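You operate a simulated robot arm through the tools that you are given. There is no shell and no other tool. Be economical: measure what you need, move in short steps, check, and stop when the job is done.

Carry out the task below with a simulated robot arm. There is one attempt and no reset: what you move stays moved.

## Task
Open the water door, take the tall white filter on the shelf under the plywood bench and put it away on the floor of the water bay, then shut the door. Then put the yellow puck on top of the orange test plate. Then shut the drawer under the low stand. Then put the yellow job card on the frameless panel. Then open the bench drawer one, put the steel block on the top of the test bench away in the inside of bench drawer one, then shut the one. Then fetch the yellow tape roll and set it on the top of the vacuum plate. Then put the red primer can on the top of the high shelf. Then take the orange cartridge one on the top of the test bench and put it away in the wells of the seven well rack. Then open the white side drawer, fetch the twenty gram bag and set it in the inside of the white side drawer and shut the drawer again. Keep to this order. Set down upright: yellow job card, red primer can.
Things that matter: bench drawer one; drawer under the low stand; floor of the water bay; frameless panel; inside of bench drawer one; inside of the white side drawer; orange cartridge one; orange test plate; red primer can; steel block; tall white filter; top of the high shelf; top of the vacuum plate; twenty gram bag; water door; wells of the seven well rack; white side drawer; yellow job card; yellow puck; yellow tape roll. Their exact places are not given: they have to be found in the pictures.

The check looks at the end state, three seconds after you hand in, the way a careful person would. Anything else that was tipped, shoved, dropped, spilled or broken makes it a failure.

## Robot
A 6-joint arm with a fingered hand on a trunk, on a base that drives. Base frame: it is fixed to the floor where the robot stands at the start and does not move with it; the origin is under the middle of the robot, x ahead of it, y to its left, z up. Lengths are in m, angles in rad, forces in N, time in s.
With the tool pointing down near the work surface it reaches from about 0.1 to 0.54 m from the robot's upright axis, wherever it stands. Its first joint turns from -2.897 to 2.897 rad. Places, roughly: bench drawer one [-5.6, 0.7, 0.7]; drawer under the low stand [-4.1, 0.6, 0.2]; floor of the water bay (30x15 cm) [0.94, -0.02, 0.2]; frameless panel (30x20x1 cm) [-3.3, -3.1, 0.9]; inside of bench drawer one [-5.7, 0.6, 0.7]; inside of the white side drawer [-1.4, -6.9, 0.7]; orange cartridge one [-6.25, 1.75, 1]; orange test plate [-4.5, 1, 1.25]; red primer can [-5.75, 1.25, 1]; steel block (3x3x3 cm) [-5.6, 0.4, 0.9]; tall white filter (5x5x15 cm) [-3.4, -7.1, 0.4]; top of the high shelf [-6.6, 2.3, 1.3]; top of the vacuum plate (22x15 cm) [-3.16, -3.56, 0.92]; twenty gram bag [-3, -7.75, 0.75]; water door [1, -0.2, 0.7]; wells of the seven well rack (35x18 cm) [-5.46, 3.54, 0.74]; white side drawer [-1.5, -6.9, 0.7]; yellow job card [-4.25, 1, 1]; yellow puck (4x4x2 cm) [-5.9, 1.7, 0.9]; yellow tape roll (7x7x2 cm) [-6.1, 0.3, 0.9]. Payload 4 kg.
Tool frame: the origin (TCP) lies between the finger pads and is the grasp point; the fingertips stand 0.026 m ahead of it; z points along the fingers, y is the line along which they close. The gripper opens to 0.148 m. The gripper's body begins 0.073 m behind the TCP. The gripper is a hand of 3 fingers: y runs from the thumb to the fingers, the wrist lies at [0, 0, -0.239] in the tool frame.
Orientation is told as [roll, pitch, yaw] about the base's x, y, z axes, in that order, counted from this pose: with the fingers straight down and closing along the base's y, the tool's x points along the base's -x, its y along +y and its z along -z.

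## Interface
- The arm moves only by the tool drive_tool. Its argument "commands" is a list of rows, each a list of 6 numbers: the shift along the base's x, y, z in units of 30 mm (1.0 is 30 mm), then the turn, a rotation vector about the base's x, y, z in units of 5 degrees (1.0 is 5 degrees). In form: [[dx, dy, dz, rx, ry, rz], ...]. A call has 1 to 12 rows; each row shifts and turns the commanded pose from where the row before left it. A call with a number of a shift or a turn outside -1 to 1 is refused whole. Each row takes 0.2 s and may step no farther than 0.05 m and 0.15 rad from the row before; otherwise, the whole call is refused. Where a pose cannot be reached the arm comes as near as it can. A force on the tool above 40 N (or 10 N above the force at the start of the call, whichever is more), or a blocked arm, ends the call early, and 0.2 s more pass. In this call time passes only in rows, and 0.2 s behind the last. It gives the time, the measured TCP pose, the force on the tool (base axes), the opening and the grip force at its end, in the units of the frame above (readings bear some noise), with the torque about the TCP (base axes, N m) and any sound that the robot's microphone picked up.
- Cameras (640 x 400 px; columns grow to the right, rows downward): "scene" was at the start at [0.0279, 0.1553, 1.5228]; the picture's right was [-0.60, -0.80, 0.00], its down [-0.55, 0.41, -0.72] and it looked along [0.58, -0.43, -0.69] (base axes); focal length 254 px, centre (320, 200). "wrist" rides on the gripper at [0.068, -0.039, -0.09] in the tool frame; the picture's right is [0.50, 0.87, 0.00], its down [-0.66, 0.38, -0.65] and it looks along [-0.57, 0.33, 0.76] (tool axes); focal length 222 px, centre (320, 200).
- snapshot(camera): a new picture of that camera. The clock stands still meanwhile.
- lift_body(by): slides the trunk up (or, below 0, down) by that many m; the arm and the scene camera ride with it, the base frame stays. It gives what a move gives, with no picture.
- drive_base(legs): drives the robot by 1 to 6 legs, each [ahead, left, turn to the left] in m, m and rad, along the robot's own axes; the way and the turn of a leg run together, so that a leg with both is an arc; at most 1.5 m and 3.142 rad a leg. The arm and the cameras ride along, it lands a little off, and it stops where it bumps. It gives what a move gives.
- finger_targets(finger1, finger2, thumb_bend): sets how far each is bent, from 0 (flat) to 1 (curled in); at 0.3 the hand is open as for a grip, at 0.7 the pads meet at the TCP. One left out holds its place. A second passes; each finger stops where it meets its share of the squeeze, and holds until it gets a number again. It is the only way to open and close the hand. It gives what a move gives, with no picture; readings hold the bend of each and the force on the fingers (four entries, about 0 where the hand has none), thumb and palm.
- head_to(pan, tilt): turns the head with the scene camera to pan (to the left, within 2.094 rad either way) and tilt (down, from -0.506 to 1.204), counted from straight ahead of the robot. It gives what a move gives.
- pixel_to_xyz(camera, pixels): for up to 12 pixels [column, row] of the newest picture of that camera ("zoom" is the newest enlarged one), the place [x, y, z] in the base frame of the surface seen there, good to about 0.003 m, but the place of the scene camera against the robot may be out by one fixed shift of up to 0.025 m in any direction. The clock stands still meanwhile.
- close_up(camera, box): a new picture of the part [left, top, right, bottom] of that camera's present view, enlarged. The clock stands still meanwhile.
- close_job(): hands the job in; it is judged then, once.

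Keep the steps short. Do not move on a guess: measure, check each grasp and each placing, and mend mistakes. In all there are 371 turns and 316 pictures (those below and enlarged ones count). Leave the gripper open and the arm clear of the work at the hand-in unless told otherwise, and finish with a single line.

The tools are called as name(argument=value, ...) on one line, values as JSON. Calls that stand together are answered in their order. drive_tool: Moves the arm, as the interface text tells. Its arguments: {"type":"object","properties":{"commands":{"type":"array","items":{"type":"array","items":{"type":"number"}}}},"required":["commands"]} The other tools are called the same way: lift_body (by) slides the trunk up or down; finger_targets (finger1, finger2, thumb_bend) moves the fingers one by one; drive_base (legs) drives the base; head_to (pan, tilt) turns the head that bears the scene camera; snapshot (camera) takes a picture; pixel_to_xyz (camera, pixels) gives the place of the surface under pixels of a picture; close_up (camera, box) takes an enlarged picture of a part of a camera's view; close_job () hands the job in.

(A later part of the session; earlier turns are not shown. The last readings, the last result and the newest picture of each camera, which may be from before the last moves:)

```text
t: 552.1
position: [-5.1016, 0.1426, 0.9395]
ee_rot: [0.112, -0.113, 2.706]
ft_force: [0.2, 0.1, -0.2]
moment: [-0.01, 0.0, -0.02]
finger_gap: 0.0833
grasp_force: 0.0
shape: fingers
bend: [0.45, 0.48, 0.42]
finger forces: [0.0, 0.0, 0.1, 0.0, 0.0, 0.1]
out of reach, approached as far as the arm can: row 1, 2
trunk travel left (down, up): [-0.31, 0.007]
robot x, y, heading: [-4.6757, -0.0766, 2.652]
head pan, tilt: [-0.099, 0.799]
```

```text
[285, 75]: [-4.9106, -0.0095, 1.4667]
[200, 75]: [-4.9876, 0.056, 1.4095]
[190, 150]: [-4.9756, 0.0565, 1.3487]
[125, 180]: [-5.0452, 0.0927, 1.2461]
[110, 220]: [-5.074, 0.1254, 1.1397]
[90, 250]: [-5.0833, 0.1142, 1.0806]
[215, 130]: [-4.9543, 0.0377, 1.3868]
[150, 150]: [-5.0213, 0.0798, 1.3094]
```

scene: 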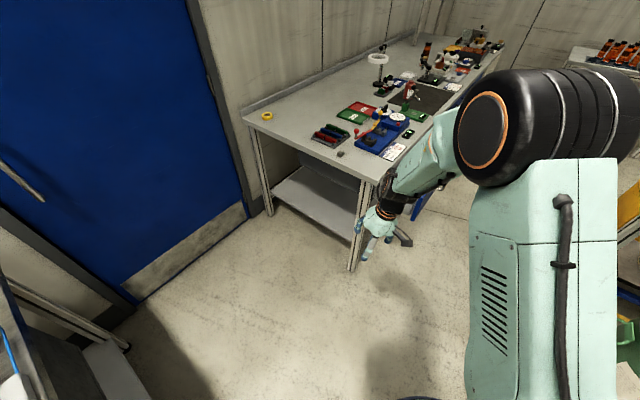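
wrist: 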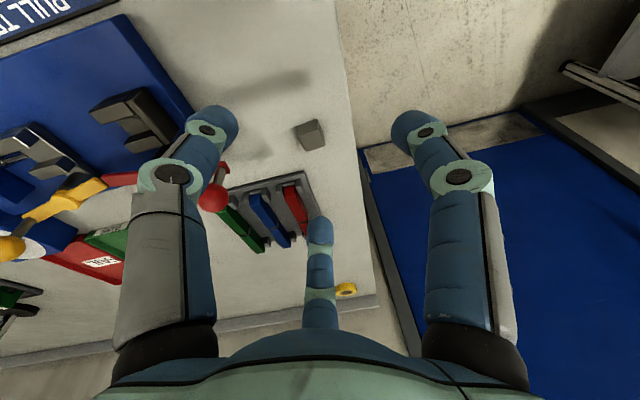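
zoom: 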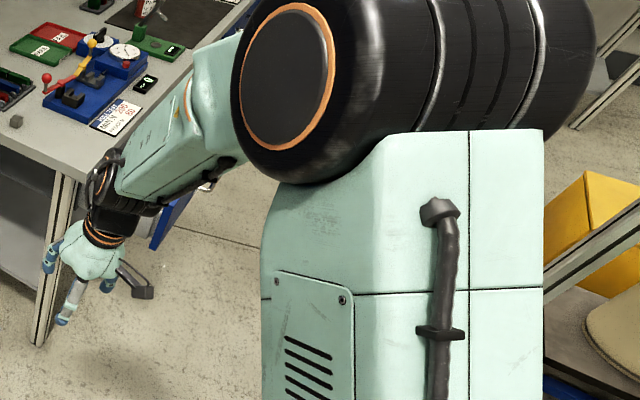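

The forearm points 53° down, and the hand is bent only 32° from it, in the flipped sense. I'll bring the hand nearly in line with the forearm, swing it around the forearm axis by 180° and then roll it back. First the alignment and 60° of the swing.

drive_tool(commands=[[-0.378, 0.418, 0.408, 0.662, 0.736, -0.14], [-0.378, 0.418, 0.408, 0.662, 0.736, -0.14], [-0.378, 0.418, 0.408, 0.662, 0.736, -0.14]])

drive_tool(commands=[[-0.139, -0.144, 0.034, -0.515, 0.311, -0.798], [-0.148, -0.132, 0.044, -0.515, 0.311, -0.798], [-0.155, -0.12, 0.054, -0.515, 0.311, -0.798], [-0.162, -0.106, 0.063, -0.515, 0.311, -0.798], [-0.167, -0.092, 0.072, -0.515, 0.311, -0.798], [-0.171, -0.077, 0.08, -0.515, 0.311, -0.798], [-0.173, -0.061, 0.088, -0.515, 0.311, -0.798], [-0.174, -0.044, 0.095, -0.515, 0.311, -0.798], [-0.174, -0.028, 0.102, -0.515, 0.311, -0.798], [-0.173, -0.011, 0.107, -0.515, 0.311, -0.798], [-0.17, 0.006, 0.112, -0.515, 0.311, -0.798], [-0.166, 0.023, 0.116, -0.515, 0.311, -0.798]])

snapshot(camera="scene")

```text
t: 552.9
position: [-5.1352, 0.1804, 0.9746]
ee_rot: [0.041, -0.364, 2.688]
ft_force: [-1.3, 0.0, -0.4]
moment: [0.0, 0.0, -0.01]
finger_gap: 0.0834
grasp_force: 0.0
shape: fingers
bend: [0.45, 0.48, 0.42]
finger forces: [0.1, 0.0, 0.1, 0.0, 0.1, 0.0]
trunk travel left (down, up): [-0.31, 0.007]
robot x, y, heading: [-4.6754, -0.0794, 2.653]
head pan, tilt: [-0.099, 0.799]
```

```text
t: 555.5
position: [-5.1947, 0.1578, 1.0047]
ee_rot: [0.613, -0.108, 1.683]
ft_force: [0.0, 0.6, -0.8]
moment: [0.0, 0.01, -0.02]
finger_gap: 0.0835
grasp_force: 0.1
shape: fingers
bend: [0.45, 0.48, 0.42]
finger forces: [0.0, 0.1, 0.0, 0.1, 0.0, 0.0]
trunk travel left (down, up): [-0.31, 0.007]
robot x, y, heading: [-4.6753, -0.0817, 2.655]
head pan, tilt: [-0.099, 0.799]
```

```text
153 pictures are left
```

scene: 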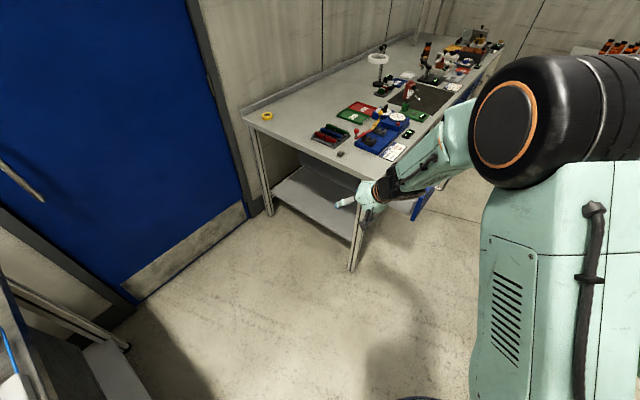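

That works without complaints. I'll continue the swing to 180°.

drive_tool(commands=[[-0.16, 0.039, 0.119, -0.515, 0.311, -0.798], [-0.154, 0.055, 0.121, -0.515, 0.311, -0.798], [-0.146, 0.071, 0.122, -0.515, 0.311, -0.798], [-0.137, 0.087, 0.123, -0.515, 0.311, -0.798], [-0.127, 0.101, 0.122, -0.515, 0.311, -0.798], [-0.116, 0.115, 0.12, -0.515, 0.311, -0.798], [-0.105, 0.129, 0.118, -0.515, 0.311, -0.798], [-0.092, 0.141, 0.115, -0.515, 0.311, -0.798], [-0.079, 0.152, 0.11, -0.515, 0.311, -0.798], [-0.065, 0.162, 0.105, -0.515, 0.311, -0.798], [-0.051, 0.17, 0.099, -0.515, 0.311, -0.798], [-0.036, 0.178, 0.093, -0.515, 0.311, -0.798]])

drive_tool(commands=[[-0.021, 0.183, 0.085, -0.515, 0.311, -0.798], [-0.006, 0.188, 0.077, -0.515, 0.311, -0.798], [0.01, 0.191, 0.069, -0.515, 0.311, -0.798], [0.025, 0.193, 0.06, -0.515, 0.311, -0.798], [0.04, 0.193, 0.05, -0.515, 0.311, -0.798], [0.054, 0.192, 0.04, -0.515, 0.311, -0.798], [0.068, 0.189, 0.03, -0.515, 0.311, -0.798], [0.082, 0.185, 0.019, -0.515, 0.311, -0.798], [0.095, 0.18, 0.009, -0.515, 0.311, -0.798], [0.108, 0.173, -0.002, -0.515, 0.311, -0.798], [0.119, 0.165, -0.013, -0.515, 0.311, -0.798], [0.13, 0.155, -0.023, -0.515, 0.311, -0.798]])

snapshot(camera="scene")

```text
t: 558.1
position: [-5.2321, 0.1989, 1.0444]
ee_rot: [0.755, 0.487, 0.849]
ft_force: [0.8, 0.3, 0.1]
moment: [-0.01, -0.01, 0.0]
finger_gap: 0.0834
grasp_force: 0.0
shape: fingers
bend: [0.45, 0.48, 0.42]
finger forces: [0.0, 0.0, 0.0, 0.0, 0.1, 0.0]
trunk travel left (down, up): [-0.31, 0.007]
robot x, y, heading: [-4.6735, -0.0785, 2.655]
head pan, tilt: [-0.099, 0.799]
```

```text
t: 560.7
position: [-5.2099, 0.2658, 1.0574]
ee_rot: [0.177, 0.925, -0.405]
ft_force: [-0.5, 0.2, 0.7]
moment: [0.0, 0.01, -0.01]
finger_gap: 0.0834
grasp_force: 0.1
shape: fingers
bend: [0.45, 0.48, 0.42]
finger forces: [0.1, 0.0, 0.1, 0.1, 0.1, 0.0]
trunk travel left (down, up): [-0.31, 0.007]
robot x, y, heading: [-4.6716, -0.0783, 2.658]
head pan, tilt: [-0.099, 0.799]
```

```text
152 pictures are left
```

scene: 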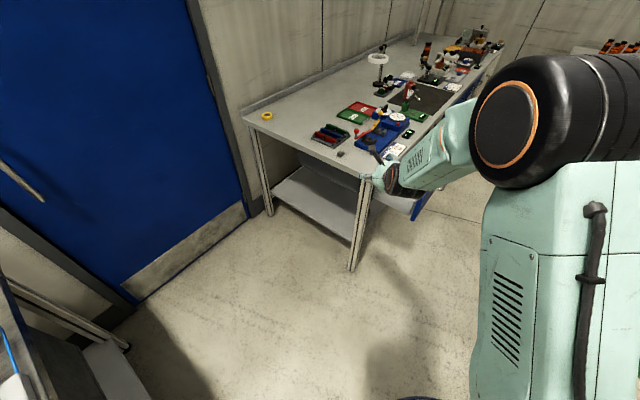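

The wrist is back in its normal configuration, with the hand rolled by 180°. I'll roll it back about its own axis.

drive_tool(commands=[[0, 0, 0, 0.653, -0.4715, 0.592], [0, 0, 0, 0.653, -0.4715, 0.592], [0, 0, 0, 0.653, -0.4715, 0.592], [0, 0, 0, 0.653, -0.4715, 0.592], [0, 0, 0, 0.653, -0.4715, 0.592], [0, 0, 0, 0.653, -0.4715, 0.592], [0, 0, 0, 0.653, -0.4715, 0.592], [0, 0, 0, 0.653, -0.4715, 0.592], [0, 0, 0, 0.653, -0.4715, 0.592], [0, 0, 0, 0.653, -0.4715, 0.592], [0, 0, 0, 0.653, -0.4715, 0.592], [0, 0, 0, 0.653, -0.4715, 0.592]])

drive_tool(commands=[[0, 0, 0, 0.653, -0.4715, 0.592], [0, 0, 0, 0.653, -0.4715, 0.592], [0, 0, 0, 0.653, -0.4715, 0.592], [0, 0, 0, 0.653, -0.4715, 0.592], [0, 0, 0, 0.653, -0.4715, 0.592], [0, 0, 0, 0.653, -0.4715, 0.592], [0, 0, 0, 0.653, -0.4715, 0.592], [0, 0, 0, 0.653, -0.4715, 0.592], [0, 0, 0, 0.653, -0.4715, 0.592], [0, 0, 0, 0.653, -0.4715, 0.592], [0, 0, 0, 0.653, -0.4715, 0.592], [0, 0, 0, 0.653, -0.4715, 0.592]])

drive_tool(commands=[[0, 0, 0, 0.653, -0.4715, 0.592], [0, 0, 0, 0.653, -0.4715, 0.592], [0, 0, 0, 0.653, -0.4715, 0.592], [0, 0, 0, 0.653, -0.4715, 0.592], [0, 0, 0, 0.653, -0.4715, 0.592], [0, 0, 0, 0.653, -0.4715, 0.592], [0, 0, 0, 0.653, -0.4715, 0.592], [0, 0, 0, 0.653, -0.4715, 0.592], [0, 0, 0, 0.653, -0.4715, 0.592], [0, 0, 0, 0.653, -0.4715, 0.592], [0, 0, 0, 0.653, -0.4715, 0.592], [0, 0, 0, 0.653, -0.4715, 0.592]])

drive_tool(commands=[[0.2, -0.1, 0.3, -0.586, -0.811, 0], [0.2, -0.1, 0.3, -0.586, -0.811, 0], [0.2, -0.1, 0.3, -0.586, -0.811, 0], [0, 0, 0.3, -0.586, -0.811, 0], [0, 0, 0.3, -0.586, -0.811, 0], [0, 0, 0.3, -0.586, -0.811, 0], [0, 0, 0, -0.586, -0.811, 0], [0, 0, 0, -0.586, -0.811, 0], [0, 0, 0, -0.586, -0.811, 0], [0, 0, 0, -0.586, -0.811, 0]])

```text
t: 563.3
position: [-5.2105, 0.2643, 1.0566]
ee_rot: [0.898, 0.309, 0.706]
ft_force: [-0.6, 0.3, -0.1]
moment: [-0.01, 0.0, -0.04]
finger_gap: 0.0833
grasp_force: 0.1
shape: fingers
bend: [0.45, 0.48, 0.42]
finger forces: [0.0, 0.1, 0.0, 0.0, 0.0, 0.0]
trunk travel left (down, up): [-0.31, 0.007]
robot x, y, heading: [-4.6743, -0.0799, 2.654]
head pan, tilt: [-0.099, 0.799]
```

```text
t: 565.9
position: [-5.2109, 0.2654, 1.0588]
ee_rot: [0.823, -0.516, 1.372]
ft_force: [0.3, 0.1, -0.4]
moment: [0.01, -0.02, 0.0]
finger_gap: 0.0834
grasp_force: 0.0
shape: fingers
bend: [0.45, 0.48, 0.42]
finger forces: [0.0, 0.1, 0.0, 0.0, 0.1, 0.0]
trunk travel left (down, up): [-0.31, 0.007]
robot x, y, heading: [-4.6745, -0.0786, 2.657]
head pan, tilt: [-0.099, 0.799]
```

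```text
t: 568.5
position: [-5.2098, 0.2652, 1.0572]
ee_rot: [-0.181, -0.93, 2.742]
ft_force: [-0.4, 0.1, 0.9]
moment: [-0.06, -0.01, 0.01]
finger_gap: 0.0834
grasp_force: 0.1
shape: fingers
bend: [0.45, 0.48, 0.42]
finger forces: [0.0, 0.0, 0.1, 0.0, 0.0, 0.1]
trunk travel left (down, up): [-0.31, 0.007]
robot x, y, heading: [-4.6688, -0.08, 2.656]
head pan, tilt: [-0.099, 0.799]
```

```text
t: 570.7
position: [-5.2035, 0.2508, 1.0967]
ee_rot: [0.006, -0.146, 2.651]
ft_force: [0.7, 0.1, -1.6]
moment: [0.0, -0.03, -0.02]
finger_gap: 0.0835
grasp_force: 0.1
shape: fingers
bend: [0.45, 0.48, 0.42]
finger forces: [0.0, 0.0, 0.1, 0.1, 0.0, 0.0]
out of reach, approached as far as the arm can: row 2, 3, 4
trunk travel left (down, up): [-0.31, 0.007]
robot x, y, heading: [-4.676, -0.0823, 2.653]
head pan, tilt: [-0.099, 0.799]
```

The hand is back to normal, with 8° left. I'll finish levelling and draw the hand in.

drive_tool(commands=[[0.8, -0.42, 0, -0.39, -0.735, 0], [0.8, -0.42, 0, -0.39, -0.735, 0], [0.8, -0.42, 0, 0, 0, 0], [0.8, -0.42, 0, 0, 0, 0]])

drive_base(legs=[[0.5, 0.2, 0]])

snapshot(camera="wrist")

```text
t: 571.7
position: [-5.1073, 0.1993, 1.0953]
ee_rot: [0.005, -0.004, 2.652]
ft_force: [-0.4, -0.5, 0.4]
moment: [0.03, 0.01, 0.01]
finger_gap: 0.0836
grasp_force: 0.1
shape: fingers
bend: [0.45, 0.48, 0.42]
finger forces: [0.1, 0.1, 0.0, 0.1, 0.0, 0.0]
trunk travel left (down, up): [-0.31, 0.007]
robot x, y, heading: [-4.6722, -0.0824, 2.653]
head pan, tilt: [-0.099, 0.799]
```

```text
t: 574.8
position: [-5.646, 0.2514, 1.0966]
ee_rot: [0.005, -0.003, 2.656]
ft_force: [0.5, 0.3, 0.9]
moment: [0.02, -0.02, 0.01]
finger_gap: 0.0836
grasp_force: 0.1
shape: fingers
bend: [0.45, 0.48, 0.42]
finger forces: [0.0, 0.1, 0.0, 0.0, 0.1, 0.0]
trunk travel left (down, up): [-0.31, 0.007]
robot x, y, heading: [-5.2141, -0.0272, 2.659]
head pan, tilt: [-0.099, 0.799]
```

```text
151 pictures are left
```

wrist: 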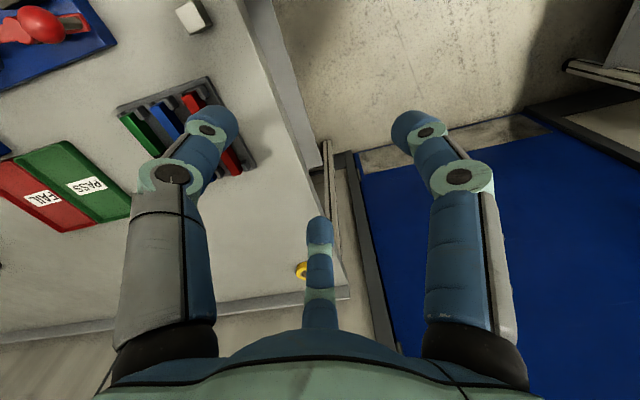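

Level now. The block is at (193, 15) in the wrist view.

pixel_to_xyz(camera="wrist", pixels=[[193, 18], [180, 12], [205, 15], [195, 28], [302, 270], [250, 40]])

```text
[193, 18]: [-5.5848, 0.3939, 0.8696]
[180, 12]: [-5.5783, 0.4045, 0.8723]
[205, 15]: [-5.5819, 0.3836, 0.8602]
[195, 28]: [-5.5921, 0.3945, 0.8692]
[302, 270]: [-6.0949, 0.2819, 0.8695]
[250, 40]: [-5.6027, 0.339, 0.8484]
```

Block centre (-5.580, 0.394). I'll move above it while turning the hand 45° to square up with the block.

drive_tool(commands=[[0.44, 0.95, 0, 0, 0, -1], [0.44, 0.95, 0, 0, 0, -1], [0.44, 0.95, 0, 0, 0, -1], [0.44, 0.95, 0, 0, 0, -1], [0.44, 0.95, 0, 0, 0, -1], [0, 0, -0.8, 0, 0, -1], [0, 0, -0.8, 0, 0, -1], [0, 0, -0.8, 0, 0, -1], [0, 0, -0.8, 0, 0, -1]])

finger_targets(finger1=0.5, finger2=0.5, thumb_bend=0.5)

snapshot(camera="wrist")

```text
t: 576.8
position: [-5.5802, 0.3951, 0.9991]
ee_rot: [0.006, -0.005, 1.87]
ft_force: [0.0, -0.6, 0.0]
moment: [-0.02, -0.04, 0.02]
finger_gap: 0.0833
grasp_force: 0.1
shape: fingers
bend: [0.45, 0.48, 0.42]
finger forces: [0.1, 0.1, 0.1, 0.1, 0.0, 0.0]
trunk travel left (down, up): [-0.31, 0.007]
robot x, y, heading: [-5.2057, -0.0247, 2.656]
head pan, tilt: [-0.099, 0.799]
```

```text
t: 577.8
position: [-5.5806, 0.3939, 0.9985]
ee_rot: [0.005, -0.002, 1.87]
ft_force: [-0.6, 0.8, -0.7]
moment: [0.01, 0.01, 0.01]
finger_gap: 0.0629
grasp_force: 0.0
shape: fingers
bend: [0.5, 0.5, 0.5]
finger forces: [0.0, 0.1, 0.0, 0.0, 0.0, 0.1]
trunk travel left (down, up): [-0.31, 0.007]
robot x, y, heading: [-5.2104, -0.0234, 2.659]
head pan, tilt: [-0.099, 0.799]
```

```text
150 pictures are left
```

wrist: 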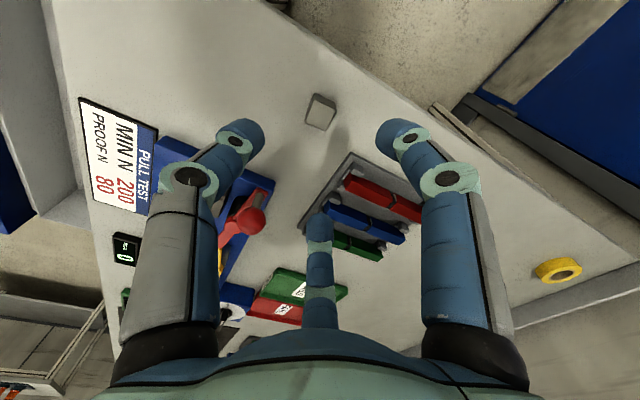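

pixel_to_xyz(camera="wrist", pixels=[[320, 112], [310, 115], [330, 108], [322, 98], [318, 127], [250, 215], [235, 225], [345, 170], [340, 215]])

close_up(camera="wrist", box=[260, 70, 400, 160])

```text
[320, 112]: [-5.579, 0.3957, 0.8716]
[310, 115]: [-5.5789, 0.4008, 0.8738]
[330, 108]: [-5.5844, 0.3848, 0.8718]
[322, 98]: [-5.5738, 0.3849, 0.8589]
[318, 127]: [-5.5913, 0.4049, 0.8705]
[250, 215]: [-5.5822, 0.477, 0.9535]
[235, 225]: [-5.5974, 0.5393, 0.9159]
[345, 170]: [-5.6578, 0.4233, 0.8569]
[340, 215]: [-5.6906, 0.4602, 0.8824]
```

```text
4.44 times, centred on (330, 115) of wrist
```

zoom: 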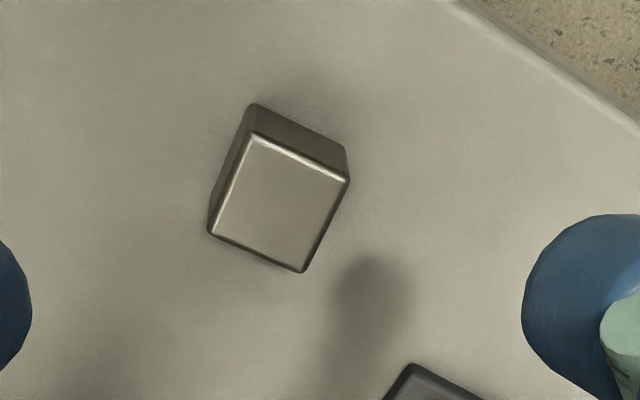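

Centred, with the red knob 8 cm away and clear. I'll go down to z 0.890.

drive_tool(commands=[[-0.05, 0.07, -0.9, 0, 0, 0], [0, 0, -0.9, 0, 0, 0], [0, 0, -0.9, 0, 0, 0], [0, 0, -0.6, 0, 0, 0], [0, 0, -0.3, 0, 0, 0]])

finger_targets(finger1=0.6, finger2=0.6, thumb_bend=0.6)

finger_targets(finger1=0.75, finger2=0.75, thumb_bend=0.75)

snapshot(camera="wrist")

```text
t: 579.0
position: [-5.5836, 0.3981, 0.8935]
ee_rot: [0.005, -0.003, 1.869]
ft_force: [0.5, -0.1, -0.6]
moment: [0.0, -0.03, -0.01]
finger_gap: 0.0623
grasp_force: 0.1
shape: fingers
bend: [0.5, 0.5, 0.5]
finger forces: [0.0, 0.0, 0.1, 0.1, 0.0, 0.0]
trunk travel left (down, up): [-0.31, 0.007]
robot x, y, heading: [-5.2099, -0.0261, 2.656]
head pan, tilt: [-0.099, 0.799]
```

```text
t: 580.0
position: [-5.5814, 0.3983, 0.8926]
ee_rot: [0.005, -0.004, 1.871]
ft_force: [-0.2, -0.4, 0.5]
moment: [0.02, 0.01, 0.04]
finger_gap: 0.0309
grasp_force: 0.4
shape: fingers
bend: [0.59, 0.6, 0.6]
finger forces: [0.3, 0.1, 0.0, 0.0, 0.0, 0.0]
trunk travel left (down, up): [-0.31, 0.007]
robot x, y, heading: [-5.2097, -0.0275, 2.658]
head pan, tilt: [-0.099, 0.799]
```

```text
t: 581.0
position: [-5.5819, 0.3982, 0.8923]
ee_rot: [0.004, -0.003, 1.869]
ft_force: [-0.1, 0.2, 0.4]
moment: [-0.01, 0.0, -0.01]
finger_gap: 0.0165
grasp_force: 14.4
shape: fingers
bend: [0.62, 0.63, 0.68]
finger forces: [8.4, 8.9, 0.1, 0.0, 11.3, 0.1]
trunk travel left (down, up): [-0.31, 0.007]
robot x, y, heading: [-5.2096, -0.0272, 2.656]
head pan, tilt: [-0.099, 0.799]
```

```text
148 pictures are left
```

wrist: 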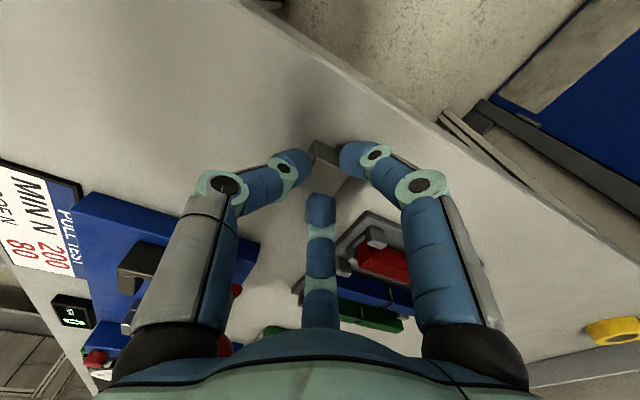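

The block is gripped. I'll lift it high and move the base right, bringing it over the open drawer.

drive_tool(commands=[[0, 0, 1, 0, 0, 0], [0, 0, 1, 0, 0, 0], [0, 0, 1, 0, 0, 0], [0, 0, 1, 0, 0, 0], [0, 0, 1, 0, 0, 0], [0, 0, 1, 0, 0, 0]])

drive_base(legs=[[0, -0.477, 0]])

head_to(pan=0.4, tilt=1.0)

snapshot(camera="scene")

snapshot(camera="wrist")

```text
t: 582.4
position: [-5.5782, 0.3944, 1.073]
ee_rot: [0.003, -0.004, 1.87]
ft_force: [-0.4, 0.4, -0.7]
moment: [0.0, 0.03, -0.01]
finger_gap: 0.0162
grasp_force: 14.0
shape: fingers
bend: [0.62, 0.63, 0.68]
finger forces: [8.3, 8.9, 0.0, 0.0, 11.1, 0.0]
trunk travel left (down, up): [-0.31, 0.007]
robot x, y, heading: [-5.2103, -0.0219, 2.658]
head pan, tilt: [-0.099, 0.799]
```

```text
t: 587.2
position: [-5.3567, 0.8179, 1.0735]
ee_rot: [0.005, -0.003, 1.875]
ft_force: [0.0, -0.7, -0.7]
moment: [0.01, -0.01, 0.03]
finger_gap: 0.0162
grasp_force: 14.1
shape: fingers
bend: [0.62, 0.63, 0.68]
finger forces: [8.4, 8.8, 0.0, 0.1, 11.2, 0.1]
trunk travel left (down, up): [-0.31, 0.007]
robot x, y, heading: [-4.9896, 0.3982, 2.663]
head pan, tilt: [-0.099, 0.799]
```

```text
t: 588.1
position: [-5.357, 0.8167, 1.0737]
ee_rot: [0.003, -0.003, 1.876]
ft_force: [-0.1, 0.6, -1.8]
moment: [-0.02, -0.01, 0.03]
finger_gap: 0.0162
grasp_force: 13.8
shape: fingers
bend: [0.62, 0.63, 0.68]
finger forces: [8.2, 8.8, 0.0, 0.1, 11.2, 0.0]
trunk travel left (down, up): [-0.31, 0.007]
robot x, y, heading: [-4.9883, 0.401, 2.66]
head pan, tilt: [0.4, 1.0]
```

```text
147 pictures are left
```

scene: 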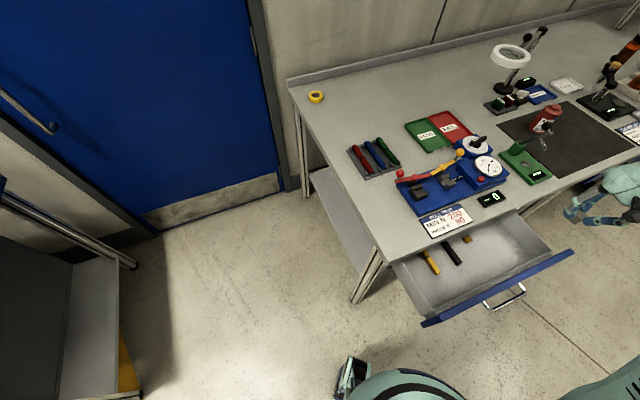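

```text
146 pictures are left
```

wrist: 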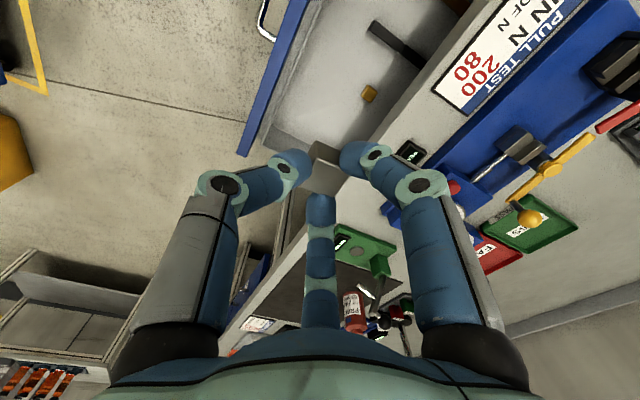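

The wrist camera sees the drawer's inside. I'll measure floor, walls and contents.

pixel_to_xyz(camera="wrist", pixels=[[330, 90], [285, 60], [270, 130], [368, 93], [395, 40], [430, 80], [345, 40], [300, 135], [320, 120], [262, 100], [385, 70]])

```text
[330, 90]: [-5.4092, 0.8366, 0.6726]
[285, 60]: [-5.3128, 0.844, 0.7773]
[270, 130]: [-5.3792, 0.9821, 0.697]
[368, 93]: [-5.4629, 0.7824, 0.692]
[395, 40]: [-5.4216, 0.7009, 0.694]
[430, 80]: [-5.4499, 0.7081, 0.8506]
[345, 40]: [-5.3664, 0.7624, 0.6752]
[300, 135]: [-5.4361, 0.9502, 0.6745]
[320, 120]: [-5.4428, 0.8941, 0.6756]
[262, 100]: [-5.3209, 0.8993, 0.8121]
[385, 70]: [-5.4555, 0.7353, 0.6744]
```

The drawer is open 18 cm, its floor at z 0.675, with the clear spot at (-5.404, 0.836). I'll bring the base 8 cm nearer, centre the hand there and lower it between bench edge and drawer front.

drive_base(legs=[[0.051, -0.065, 0]])

drive_tool(commands=[[-0.6, -0.8, 0, 0, 0, 0], [-0.5, -0.8, 0, 0, 0, 0], [0, 0, -1, 0, 0, 0], [0, 0, -1, 0, 0, 0], [0, 0, -1, 0, 0, 0], [0, 0, -1, 0, 0, 0]])

snapshot(camera="wrist")

```text
t: 589.4
position: [-5.3727, 0.8975, 1.0728]
ee_rot: [0.007, -0.003, 1.876]
ft_force: [0.0, -0.2, -1.3]
moment: [-0.04, -0.01, 0.01]
finger_gap: 0.0164
grasp_force: 13.8
shape: fingers
bend: [0.62, 0.63, 0.68]
finger forces: [8.3, 8.8, 0.1, 0.1, 11.1, 0.0]
trunk travel left (down, up): [-0.31, 0.007]
robot x, y, heading: [-5.0024, 0.4804, 2.658]
head pan, tilt: [0.4, 1.0]
```

```text
t: 590.8
position: [-5.4057, 0.85, 0.9505]
ee_rot: [0.004, -0.003, 1.877]
ft_force: [-0.6, 0.0, -1.6]
moment: [0.01, -0.01, 0.0]
finger_gap: 0.0163
grasp_force: 14.1
shape: fingers
bend: [0.62, 0.63, 0.68]
finger forces: [8.2, 8.8, 0.1, 0.0, 11.1, 0.0]
trunk travel left (down, up): [-0.31, 0.007]
robot x, y, heading: [-5.0017, 0.4788, 2.662]
head pan, tilt: [0.4, 1.0]
```

```text
145 pictures are left
```

wrist: 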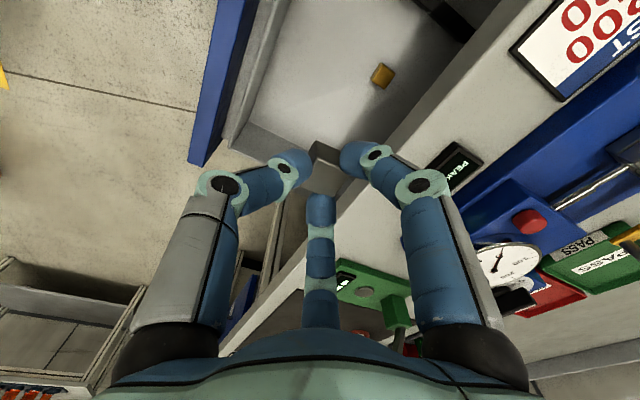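

pixel_to_xyz(camera="wrist", pixels=[[240, 130], [205, 155], [260, 60], [270, 140], [300, 100], [382, 76], [420, 120], [450, 90], [270, 120]])

```text
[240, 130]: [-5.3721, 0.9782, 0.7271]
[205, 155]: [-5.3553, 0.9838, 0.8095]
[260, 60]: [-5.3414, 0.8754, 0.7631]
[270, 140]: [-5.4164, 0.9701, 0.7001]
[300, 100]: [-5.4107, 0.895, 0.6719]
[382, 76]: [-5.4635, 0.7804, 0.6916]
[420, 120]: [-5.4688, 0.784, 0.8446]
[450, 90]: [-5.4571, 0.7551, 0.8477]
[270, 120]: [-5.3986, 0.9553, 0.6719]
```

The gap is too narrow to lower the hand fully. I'll lower it partway, to z 0.765, and push the drawer front 11 cm further out from inside.

drive_tool(commands=[[0.1, 0.03, -1, 0, 0, 0], [0.1, 0.03, -1, 0, 0, 0], [0, 0, -1, 0, 0, 0], [0, 0, -1, 0, 0, 0], [0, 0, -1, 0, 0, 0], [0, 0, -1, 0, 0, 0]])

drive_tool(commands=[[0.79, 0.257, 0, 0, 0, 0], [0.79, 0.257, 0, 0, 0, 0], [0.79, 0.257, 0, 0, 0, 0], [0.79, 0.257, 0, 0, 0, 0], [0.79, 0.257, 0, 0, 0, 0], [0.79, 0.257, 0, 0, 0, 0]])

snapshot(camera="wrist")

```text
t: 592.1
position: [-5.3993, 0.8536, 0.7735]
ee_rot: [0.005, -0.002, 1.876]
ft_force: [0.1, 0.6, -0.3]
moment: [-0.01, -0.01, 0.03]
finger_gap: 0.0161
grasp_force: 13.6
shape: fingers
bend: [0.62, 0.63, 0.68]
finger forces: [8.1, 8.7, 0.0, 0.0, 11.0, 0.1]
trunk travel left (down, up): [-0.31, 0.007]
robot x, y, heading: [-5.0036, 0.4787, 2.66]
head pan, tilt: [0.4, 1.0]
```

```text
t: 593.5
position: [-5.2561, 0.8973, 0.775]
ee_rot: [0.006, -0.002, 1.876]
ft_force: [1.0, -0.1, -1.2]
moment: [-0.01, -0.04, -0.05]
finger_gap: 0.0135
grasp_force: 12.9
shape: fingers
bend: [0.62, 0.63, 0.68]
finger forces: [7.4, 8.3, 0.0, 0.0, 10.2, 0.0]
trunk travel left (down, up): [-0.31, 0.007]
robot x, y, heading: [-5.0032, 0.4807, 2.657]
head pan, tilt: [0.4, 1.0]
```

```text
144 pictures are left
```

wrist: 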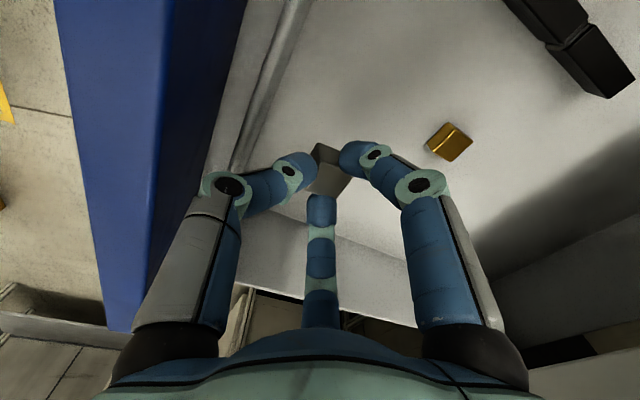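

The drawer is out further now. I'll step back 5 cm from the front and lower the block to the floor.

drive_tool(commands=[[-0.85, -0.28, 0, 0, 0, 0], [-0.85, -0.28, 0, 0, 0, 0], [0, 0, -0.6, 0, 0, 0], [0, 0, -0.6, 0, 0, 0], [0, 0, -0.35, 0, 0, 0]])

snapshot(camera="wrist")

```text
t: 594.8
position: [-5.3099, 0.8806, 0.7263]
ee_rot: [0.006, -0.005, 1.879]
ft_force: [0.4, 0.1, -0.8]
moment: [-0.01, -0.01, 0.0]
finger_gap: 0.0135
grasp_force: 13.1
shape: fingers
bend: [0.63, 0.63, 0.68]
finger forces: [7.4, 8.4, 0.0, 0.1, 10.0, 0.0]
trunk travel left (down, up): [-0.31, 0.007]
robot x, y, heading: [-5.0016, 0.4822, 2.657]
head pan, tilt: [0.4, 1.0]
```

```text
143 pictures are left
```

wrist: 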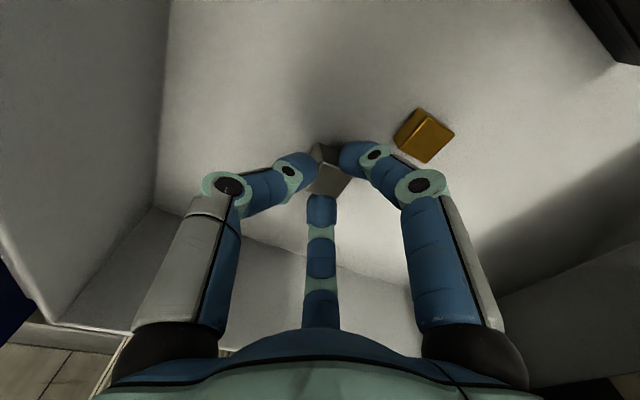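

drive_tool(commands=[[0, 0, -0.12, 0, 0, 0], [0, 0, -0.12, 0, 0, 0], [0, 0, -0.1, 0, 0, 0]])

finger_targets(finger1=0.54, finger2=0.54, thumb_bend=0.54)

drive_tool(commands=[[0, 0, 0.5, 0, 0, 0], [0, 0, 1, 0, 0, 0], [0, 0, 1, 0, 0, 0], [0, 0, 1, 0, 0, 0], [0, 0, 1, 0, 0, 0], [0, 0, 1, 0, 0, 0], [0, 0, 1, 0, 0, 0]])

snapshot(camera="wrist")

```text
t: 595.5
position: [-5.3083, 0.8796, 0.717]
ee_rot: [0.004, -0.003, 1.878]
ft_force: [-0.2, 0.4, 6.4]
moment: [-0.04, 0.02, 0.0]
finger_gap: 0.0133
grasp_force: 14.5
shape: fingers
bend: [0.63, 0.63, 0.68]
finger forces: [8.7, 8.9, 0.0, 0.1, 11.5, 0.0]
trunk travel left (down, up): [-0.31, 0.007]
robot x, y, heading: [-5.0024, 0.4843, 2.661]
head pan, tilt: [0.4, 1.0]
```

```text
t: 596.5
position: [-5.3092, 0.8802, 0.7157]
ee_rot: [0.006, -0.002, 1.877]
ft_force: [-0.7, 0.2, 0.0]
moment: [0.04, 0.01, -0.04]
finger_gap: 0.0482
grasp_force: 0.1
shape: fingers
bend: [0.54, 0.54, 0.54]
finger forces: [0.1, 0.0, 0.0, 0.0, 0.0, 0.1]
trunk travel left (down, up): [-0.31, 0.007]
robot x, y, heading: [-5.0022, 0.4815, 2.661]
head pan, tilt: [0.4, 1.0]
```

```text
t: 598.1
position: [-5.3066, 0.8819, 0.9112]
ee_rot: [0.003, -0.005, 1.876]
ft_force: [-0.6, -0.2, -0.3]
moment: [0.0, 0.02, 0.02]
finger_gap: 0.0484
grasp_force: 0.0
shape: fingers
bend: [0.54, 0.54, 0.54]
finger forces: [0.1, 0.0, 0.0, 0.0, 0.0, 0.0]
trunk travel left (down, up): [-0.31, 0.007]
robot x, y, heading: [-5.0029, 0.4803, 2.661]
head pan, tilt: [0.4, 1.0]
```

```text
142 pictures are left
```

wrist: 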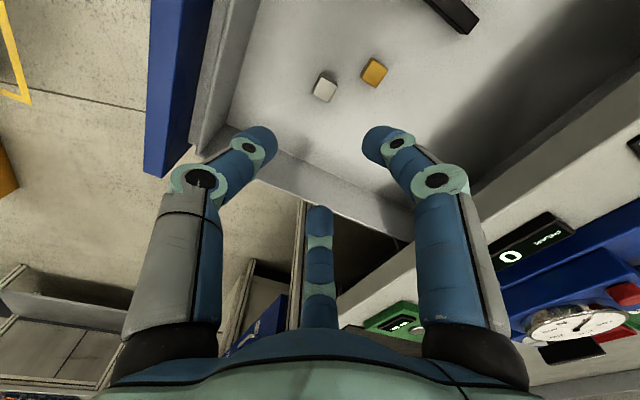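

The steel block lies in the drawer. To shut it, I'll close the fist, swing out in front of the handle while turning the hand 90°, and come down to handle height.

finger_targets(finger1=0.8, finger2=0.8, thumb_bend=0.8)

drive_tool(commands=[[0.93, -0.16, 0.2, 0, 0, 1], [0.93, -0.16, 0.2, 0, 0, 1], [0.93, -0.16, 0, 0, 0, 1], [0.93, -0.16, 0, 0, 0, 1], [0.93, -0.16, 0, 0, 0, 1], [0.93, -0.16, 0, 0, 0, 1], [0.93, -0.16, 0, 0, 0, 1], [0.93, -0.16, 0, 0, 0, 1], [0.93, -0.16, 0, 0, 0, 1]])

drive_tool(commands=[[0, 0, -0.6, 0, 0, 1], [0, 0, -0.6, 0, 0, 1], [0, 0, -0.6, 0, 0, 1], [0, 0, -0.6, 0, 0, 1], [0, 0, -0.6, 0, 0, 1], [0, 0, -0.6, 0, 0, 1], [0, 0, -0.6, 0, 0, 1], [0, 0, -0.6, 0, 0, 1], [0, 0, -0.8, 0, 0, 1]])

snapshot(camera="wrist")

snapshot(camera="scene")

```text
t: 599.1
position: [-5.308, 0.8825, 0.9103]
ee_rot: [0.004, -0.004, 1.876]
ft_force: [-0.4, 0.3, -0.7]
moment: [0.0, 0.02, 0.03]
finger_gap: 0.0003
grasp_force: 0.1
shape: fingers
bend: [0.76, 0.76, 0.74]
finger forces: [0.0, 0.1, 0.1, 0.0, 0.1, 0.1]
trunk travel left (down, up): [-0.31, 0.007]
robot x, y, heading: [-5.0009, 0.4778, 2.663]
head pan, tilt: [0.4, 1.0]
```

```text
t: 601.1
position: [-5.057, 0.8372, 0.9219]
ee_rot: [0.005, -0.003, 2.663]
ft_force: [-0.7, -0.7, 0.3]
moment: [-0.01, -0.01, -0.01]
finger_gap: 0.0
grasp_force: 0.1
shape: fingers
bend: [0.76, 0.76, 0.74]
finger forces: [0.1, 0.0, 0.0, 0.0, 0.1, 0.1]
trunk travel left (down, up): [-0.31, 0.007]
robot x, y, heading: [-5.0036, 0.4794, 2.659]
head pan, tilt: [0.4, 1.0]
```

```text
t: 603.1
position: [-5.0996, 0.8439, 0.7701]
ee_rot: [-0.003, 0.06, -2.841]
ft_force: [0.7, 0.6, 0.4]
moment: [0.0, 0.04, -0.05]
finger_gap: 0.0
grasp_force: 0.2
shape: fingers
bend: [0.76, 0.76, 0.74]
finger forces: [0.0, 0.0, 0.0, 0.1, 0.0, 0.0]
out of reach, approached as far as the arm can: row 4, 5, 6, 7
trunk travel left (down, up): [-0.31, 0.007]
robot x, y, heading: [-5.0016, 0.4821, 2.663]
head pan, tilt: [0.4, 1.0]
```

```text
141 pictures are left
```

wrist: 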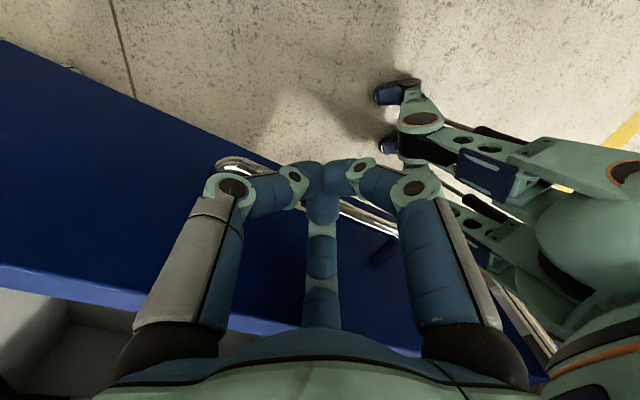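

```text
140 pictures are left
```

scene: 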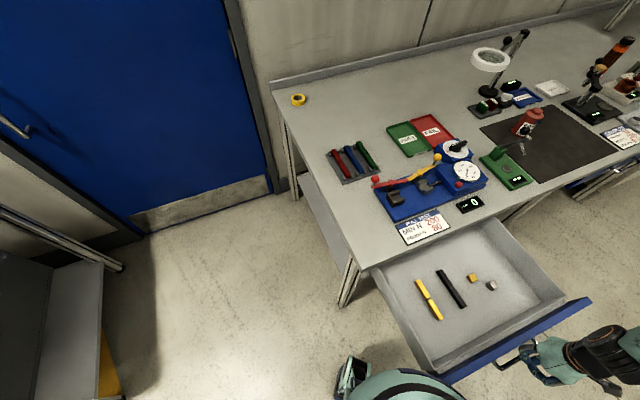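

The fist is in front of the handle bar. I'll lower the trunk 2.5 cm and push straight in.

lift_body(by=-0.025)

drive_tool(commands=[[-0.79, -0.257, 0, 0, 0, 0], [-0.79, -0.257, 0, 0, 0, 0], [-0.79, -0.257, 0, 0, 0, 0], [-0.79, -0.257, 0, 0, 0, 0], [-0.79, -0.257, 0, 0, 0, 0], [-0.79, -0.257, 0, 0, 0, 0], [-0.79, -0.257, 0, 0, 0, 0], [-0.79, -0.257, 0, 0, 0, 0], [-0.79, -0.257, 0, 0, 0, 0], [-0.79, -0.257, 0, 0, 0, 0]])

snapshot(camera="scene")

```text
t: 603.6
position: [-5.0876, 0.8411, 0.758]
ee_rot: [0.003, 0.073, -2.843]
ft_force: [0.4, -0.4, -0.2]
moment: [-0.04, 0.0, 0.0]
finger_gap: 0.0002
grasp_force: 0.0
shape: fingers
bend: [0.76, 0.77, 0.75]
finger forces: [0.0, 0.1, 0.0, 0.1, 0.0, 0.0]
trunk travel left (down, up): [-0.301, 0.016]
robot x, y, heading: [-5.0061, 0.4792, 2.661]
head pan, tilt: [0.4, 1.0]
stopped: the force on the tool passed its limit at 70 N (the readings are from after the stop); the commanded pose is now the measured one
```

```text
t: 605.8
position: [-5.3272, 0.7641, 0.7589]
ee_rot: [0.0, 0.072, -2.842]
ft_force: [-0.5, -0.5, -0.4]
moment: [0.0, -0.03, 0.0]
finger_gap: 0.0
grasp_force: 0.1
shape: fingers
bend: [0.76, 0.77, 0.75]
finger forces: [0.1, 0.0, 0.0, 0.0, 0.1, 0.0]
trunk travel left (down, up): [-0.301, 0.016]
robot x, y, heading: [-5.0049, 0.4784, 2.663]
head pan, tilt: [0.4, 1.0]
```

```text
139 pictures are left
```

scene: 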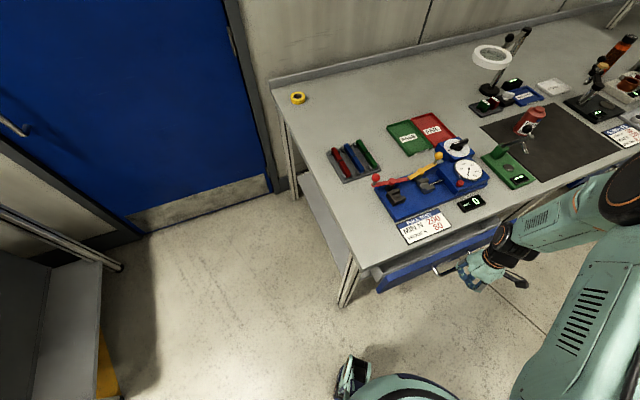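

Nearly shut. A few more centimetres until it stops.

drive_tool(commands=[[-0.79, -0.257, 0, 0, 0, 0], [-0.79, -0.257, 0, 0, 0, 0], [-0.4, -0.13, 0, 0, 0, 0], [-0.3, -0.1, 0, 0, 0, 0], [-0.3, -0.1, 0, 0, 0, 0]])

close_up(camera="scene", box=[340, 190, 560, 320])

```text
t: 607.0
position: [-5.4012, 0.7402, 0.7611]
ee_rot: [0.003, 0.071, -2.843]
ft_force: [12.5, 3.5, 7.4]
moment: [-0.2, 0.19, 0.17]
finger_gap: 0.0001
grasp_force: 7.7
shape: fingers
bend: [0.76, 0.77, 0.74]
finger forces: [0.1, 13.4, 0.0, 0.0, 0.1, 2.4]
trunk travel left (down, up): [-0.301, 0.016]
robot x, y, heading: [-5.0041, 0.4816, 2.664]
head pan, tilt: [0.4, 1.0]
```

```text
2.91 times, centred on (450, 255) of scene
```

zoom: 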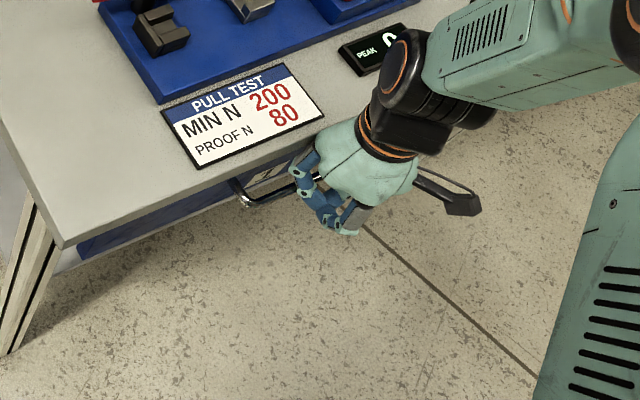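

It's pressing firmly now. I'll back off and measure the drawer front against its original place.

drive_tool(commands=[[0.79, 0.257, 0, 0, 0, 0], [0.79, 0.257, 0, 0, 0, 0], [0.79, 0.257, 0, 0, 0, 0], [0.79, 0.257, 0.5, 0, 0, 0], [0.79, 0.257, 1, 0, 0, 0], [0, 0, 1, 0, 0, 0], [0, 0, 1, 0, 0, 0], [0, 0, 1, 0, 0, 0], [0, 0, 1, 0, 0, 0], [0, 0, 1, 0, 0, 0], [0, 0, 1, 0, 0, 0], [0, 0, 1, 0, 0, 0]])

snapshot(camera="wrist")

```text
t: 609.6
position: [-5.2855, 0.7754, 1.0137]
ee_rot: [-0.001, 0.072, -2.843]
ft_force: [-0.6, -0.5, 0.2]
moment: [0.02, 0.0, -0.02]
finger_gap: 0.0
grasp_force: 0.1
shape: fingers
bend: [0.76, 0.77, 0.74]
finger forces: [0.0, 0.1, 0.0, 0.0, 0.0, 0.0]
trunk travel left (down, up): [-0.301, 0.016]
robot x, y, heading: [-5.0041, 0.4773, 2.661]
head pan, tilt: [0.4, 1.0]
```

```text
137 pictures are left
```

wrist: 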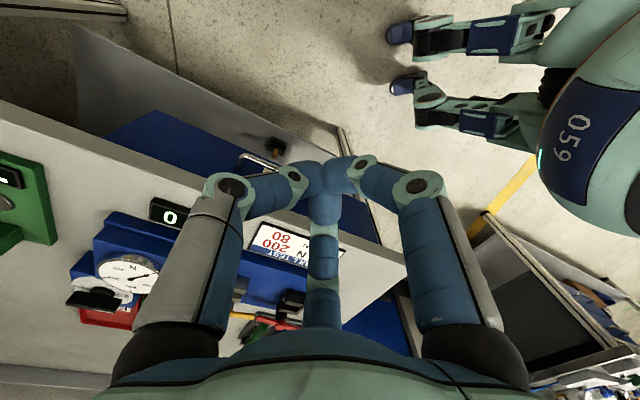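

pixel_to_xyz(camera="wrist", pixels=[[262, 160], [245, 155], [170, 140], [210, 150], [370, 225], [160, 160], [120, 130]])

```text
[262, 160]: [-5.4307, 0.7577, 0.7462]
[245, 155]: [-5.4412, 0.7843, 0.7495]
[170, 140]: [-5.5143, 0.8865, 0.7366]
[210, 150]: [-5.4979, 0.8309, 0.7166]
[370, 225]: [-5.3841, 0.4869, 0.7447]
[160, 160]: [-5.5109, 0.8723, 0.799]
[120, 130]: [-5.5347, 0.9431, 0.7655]
```

The front is flush as before, so the drawer is shut. Next is the yellow tape roll on the bench's far left corner. I'll turn the hand back, open it and drive around to the bench's left end.

drive_tool(commands=[[0, 0, 0.3, -0.243, 0.788, 0], [0, 0, 0.3, 0, 0, -1], [0, 0, 0.3, 0, 0, -1], [0, 0, 0.3, 0, 0, -1], [0, 0, 0, 0, 0, -1], [0, 0, 0, 0, 0, -1], [0, 0, 0, 0, 0, -1], [0, 0, 0, 0, 0, -1], [0, 0, 0, 0, 0, -1], [0, 0, 0, 0, 0, -1]])

drive_base(legs=[[-0.114, 0.535, 0], [0.55, 0.27, 0]])

finger_targets(finger1=0.36, finger2=0.36, thumb_bend=0.36)

snapshot(camera="wrist")

```text
t: 611.8
position: [-5.2849, 0.7793, 1.0503]
ee_rot: [0.0, 0.0, 2.654]
ft_force: [-0.2, 0.3, -0.1]
moment: [-0.01, 0.02, 0.03]
finger_gap: 0.0
grasp_force: 0.0
shape: fingers
bend: [0.76, 0.77, 0.74]
finger forces: [0.1, 0.1, 0.0, 0.0, 0.1, 0.0]
trunk travel left (down, up): [-0.301, 0.016]
robot x, y, heading: [-5.0039, 0.4786, 2.66]
head pan, tilt: [0.4, 1.0]
```

```text
t: 619.9
position: [-6.0277, 0.2697, 1.0513]
ee_rot: [0.002, 0.001, 2.657]
ft_force: [-0.4, -0.1, 0.0]
moment: [0.02, -0.02, 0.02]
finger_gap: 0.0001
grasp_force: 0.1
shape: fingers
bend: [0.76, 0.77, 0.74]
finger forces: [0.0, 0.0, 0.0, 0.0, 0.0, 0.1]
trunk travel left (down, up): [-0.301, 0.016]
robot x, y, heading: [-5.7449, -0.0301, 2.664]
head pan, tilt: [0.4, 1.0]
```

```text
t: 620.9
position: [-6.027, 0.27, 1.0514]
ee_rot: [0.0, 0.001, 2.655]
ft_force: [0.7, 0.2, 1.0]
moment: [-0.01, 0.0, 0.01]
finger_gap: 0.1076
grasp_force: 0.0
shape: fingers
bend: [0.36, 0.36, 0.36]
finger forces: [0.0, 0.0, 0.0, 0.0, 0.1, 0.0]
trunk travel left (down, up): [-0.301, 0.016]
robot x, y, heading: [-5.7414, -0.0253, 2.668]
head pan, tilt: [0.4, 1.0]
```

```text
136 pictures are left
```

wrist: 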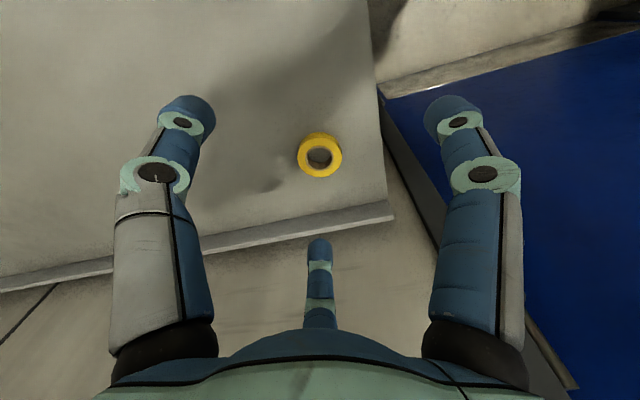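

The tape roll is at (319, 154). I'll measure it and the bench's rear lip.

pixel_to_xyz(camera="wrist", pixels=[[319, 135], [300, 155], [341, 158], [318, 176], [319, 157], [340, 222], [385, 210], [350, 190], [320, 195]])

```text
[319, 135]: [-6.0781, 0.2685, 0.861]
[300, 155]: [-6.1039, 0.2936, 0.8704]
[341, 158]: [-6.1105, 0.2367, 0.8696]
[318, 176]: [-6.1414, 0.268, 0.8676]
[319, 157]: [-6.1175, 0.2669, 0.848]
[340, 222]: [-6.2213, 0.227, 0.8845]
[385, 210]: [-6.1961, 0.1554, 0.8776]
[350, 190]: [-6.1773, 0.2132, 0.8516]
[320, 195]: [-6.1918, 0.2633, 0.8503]
```

The tape's centre is (-6.108, 0.266), about 6 cm across. I'll go above it and down to 2 cm over grasp height.

finger_targets(finger1=0.42, finger2=0.42, thumb_bend=0.42)

drive_tool(commands=[[-0.9, -0.045, 0, 0, 0, 0], [-0.9, -0.045, 0, 0, 0, 0], [-0.9, -0.045, 0, 0, 0, 0], [0, 0, -1, 0, 0, 0], [0, 0, -1, 0, 0, 0], [0, 0, -1, 0, 0, 0], [0, 0, -1, 0, 0, 0], [0, 0, -0.7, 0, 0, 0]])

snapshot(camera="wrist")

```text
t: 621.9
position: [-6.0288, 0.2704, 1.051]
ee_rot: [0.0, 0.002, 2.657]
ft_force: [-1.1, 0.2, 0.4]
moment: [0.0, -0.02, 0.04]
finger_gap: 0.0892
grasp_force: 0.1
shape: fingers
bend: [0.42, 0.42, 0.42]
finger forces: [0.0, 0.0, 0.0, 0.1, 0.1, 0.0]
trunk travel left (down, up): [-0.301, 0.016]
robot x, y, heading: [-5.7438, -0.0254, 2.655]
head pan, tilt: [0.4, 1.0]
```

```text
t: 623.7
position: [-6.1092, 0.2684, 0.9111]
ee_rot: [0.0, -0.002, 2.656]
ft_force: [-1.0, -0.3, 0.2]
moment: [0.0, 0.03, -0.02]
finger_gap: 0.0891
grasp_force: 0.1
shape: fingers
bend: [0.42, 0.42, 0.42]
finger forces: [0.1, 0.0, 0.0, 0.0, 0.0, 0.0]
trunk travel left (down, up): [-0.301, 0.016]
robot x, y, heading: [-5.7465, -0.0261, 2.663]
head pan, tilt: [0.4, 1.0]
```

```text
135 pictures are left
```

wrist: 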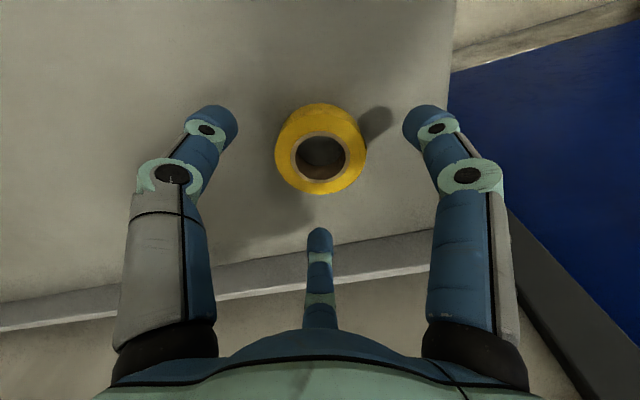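

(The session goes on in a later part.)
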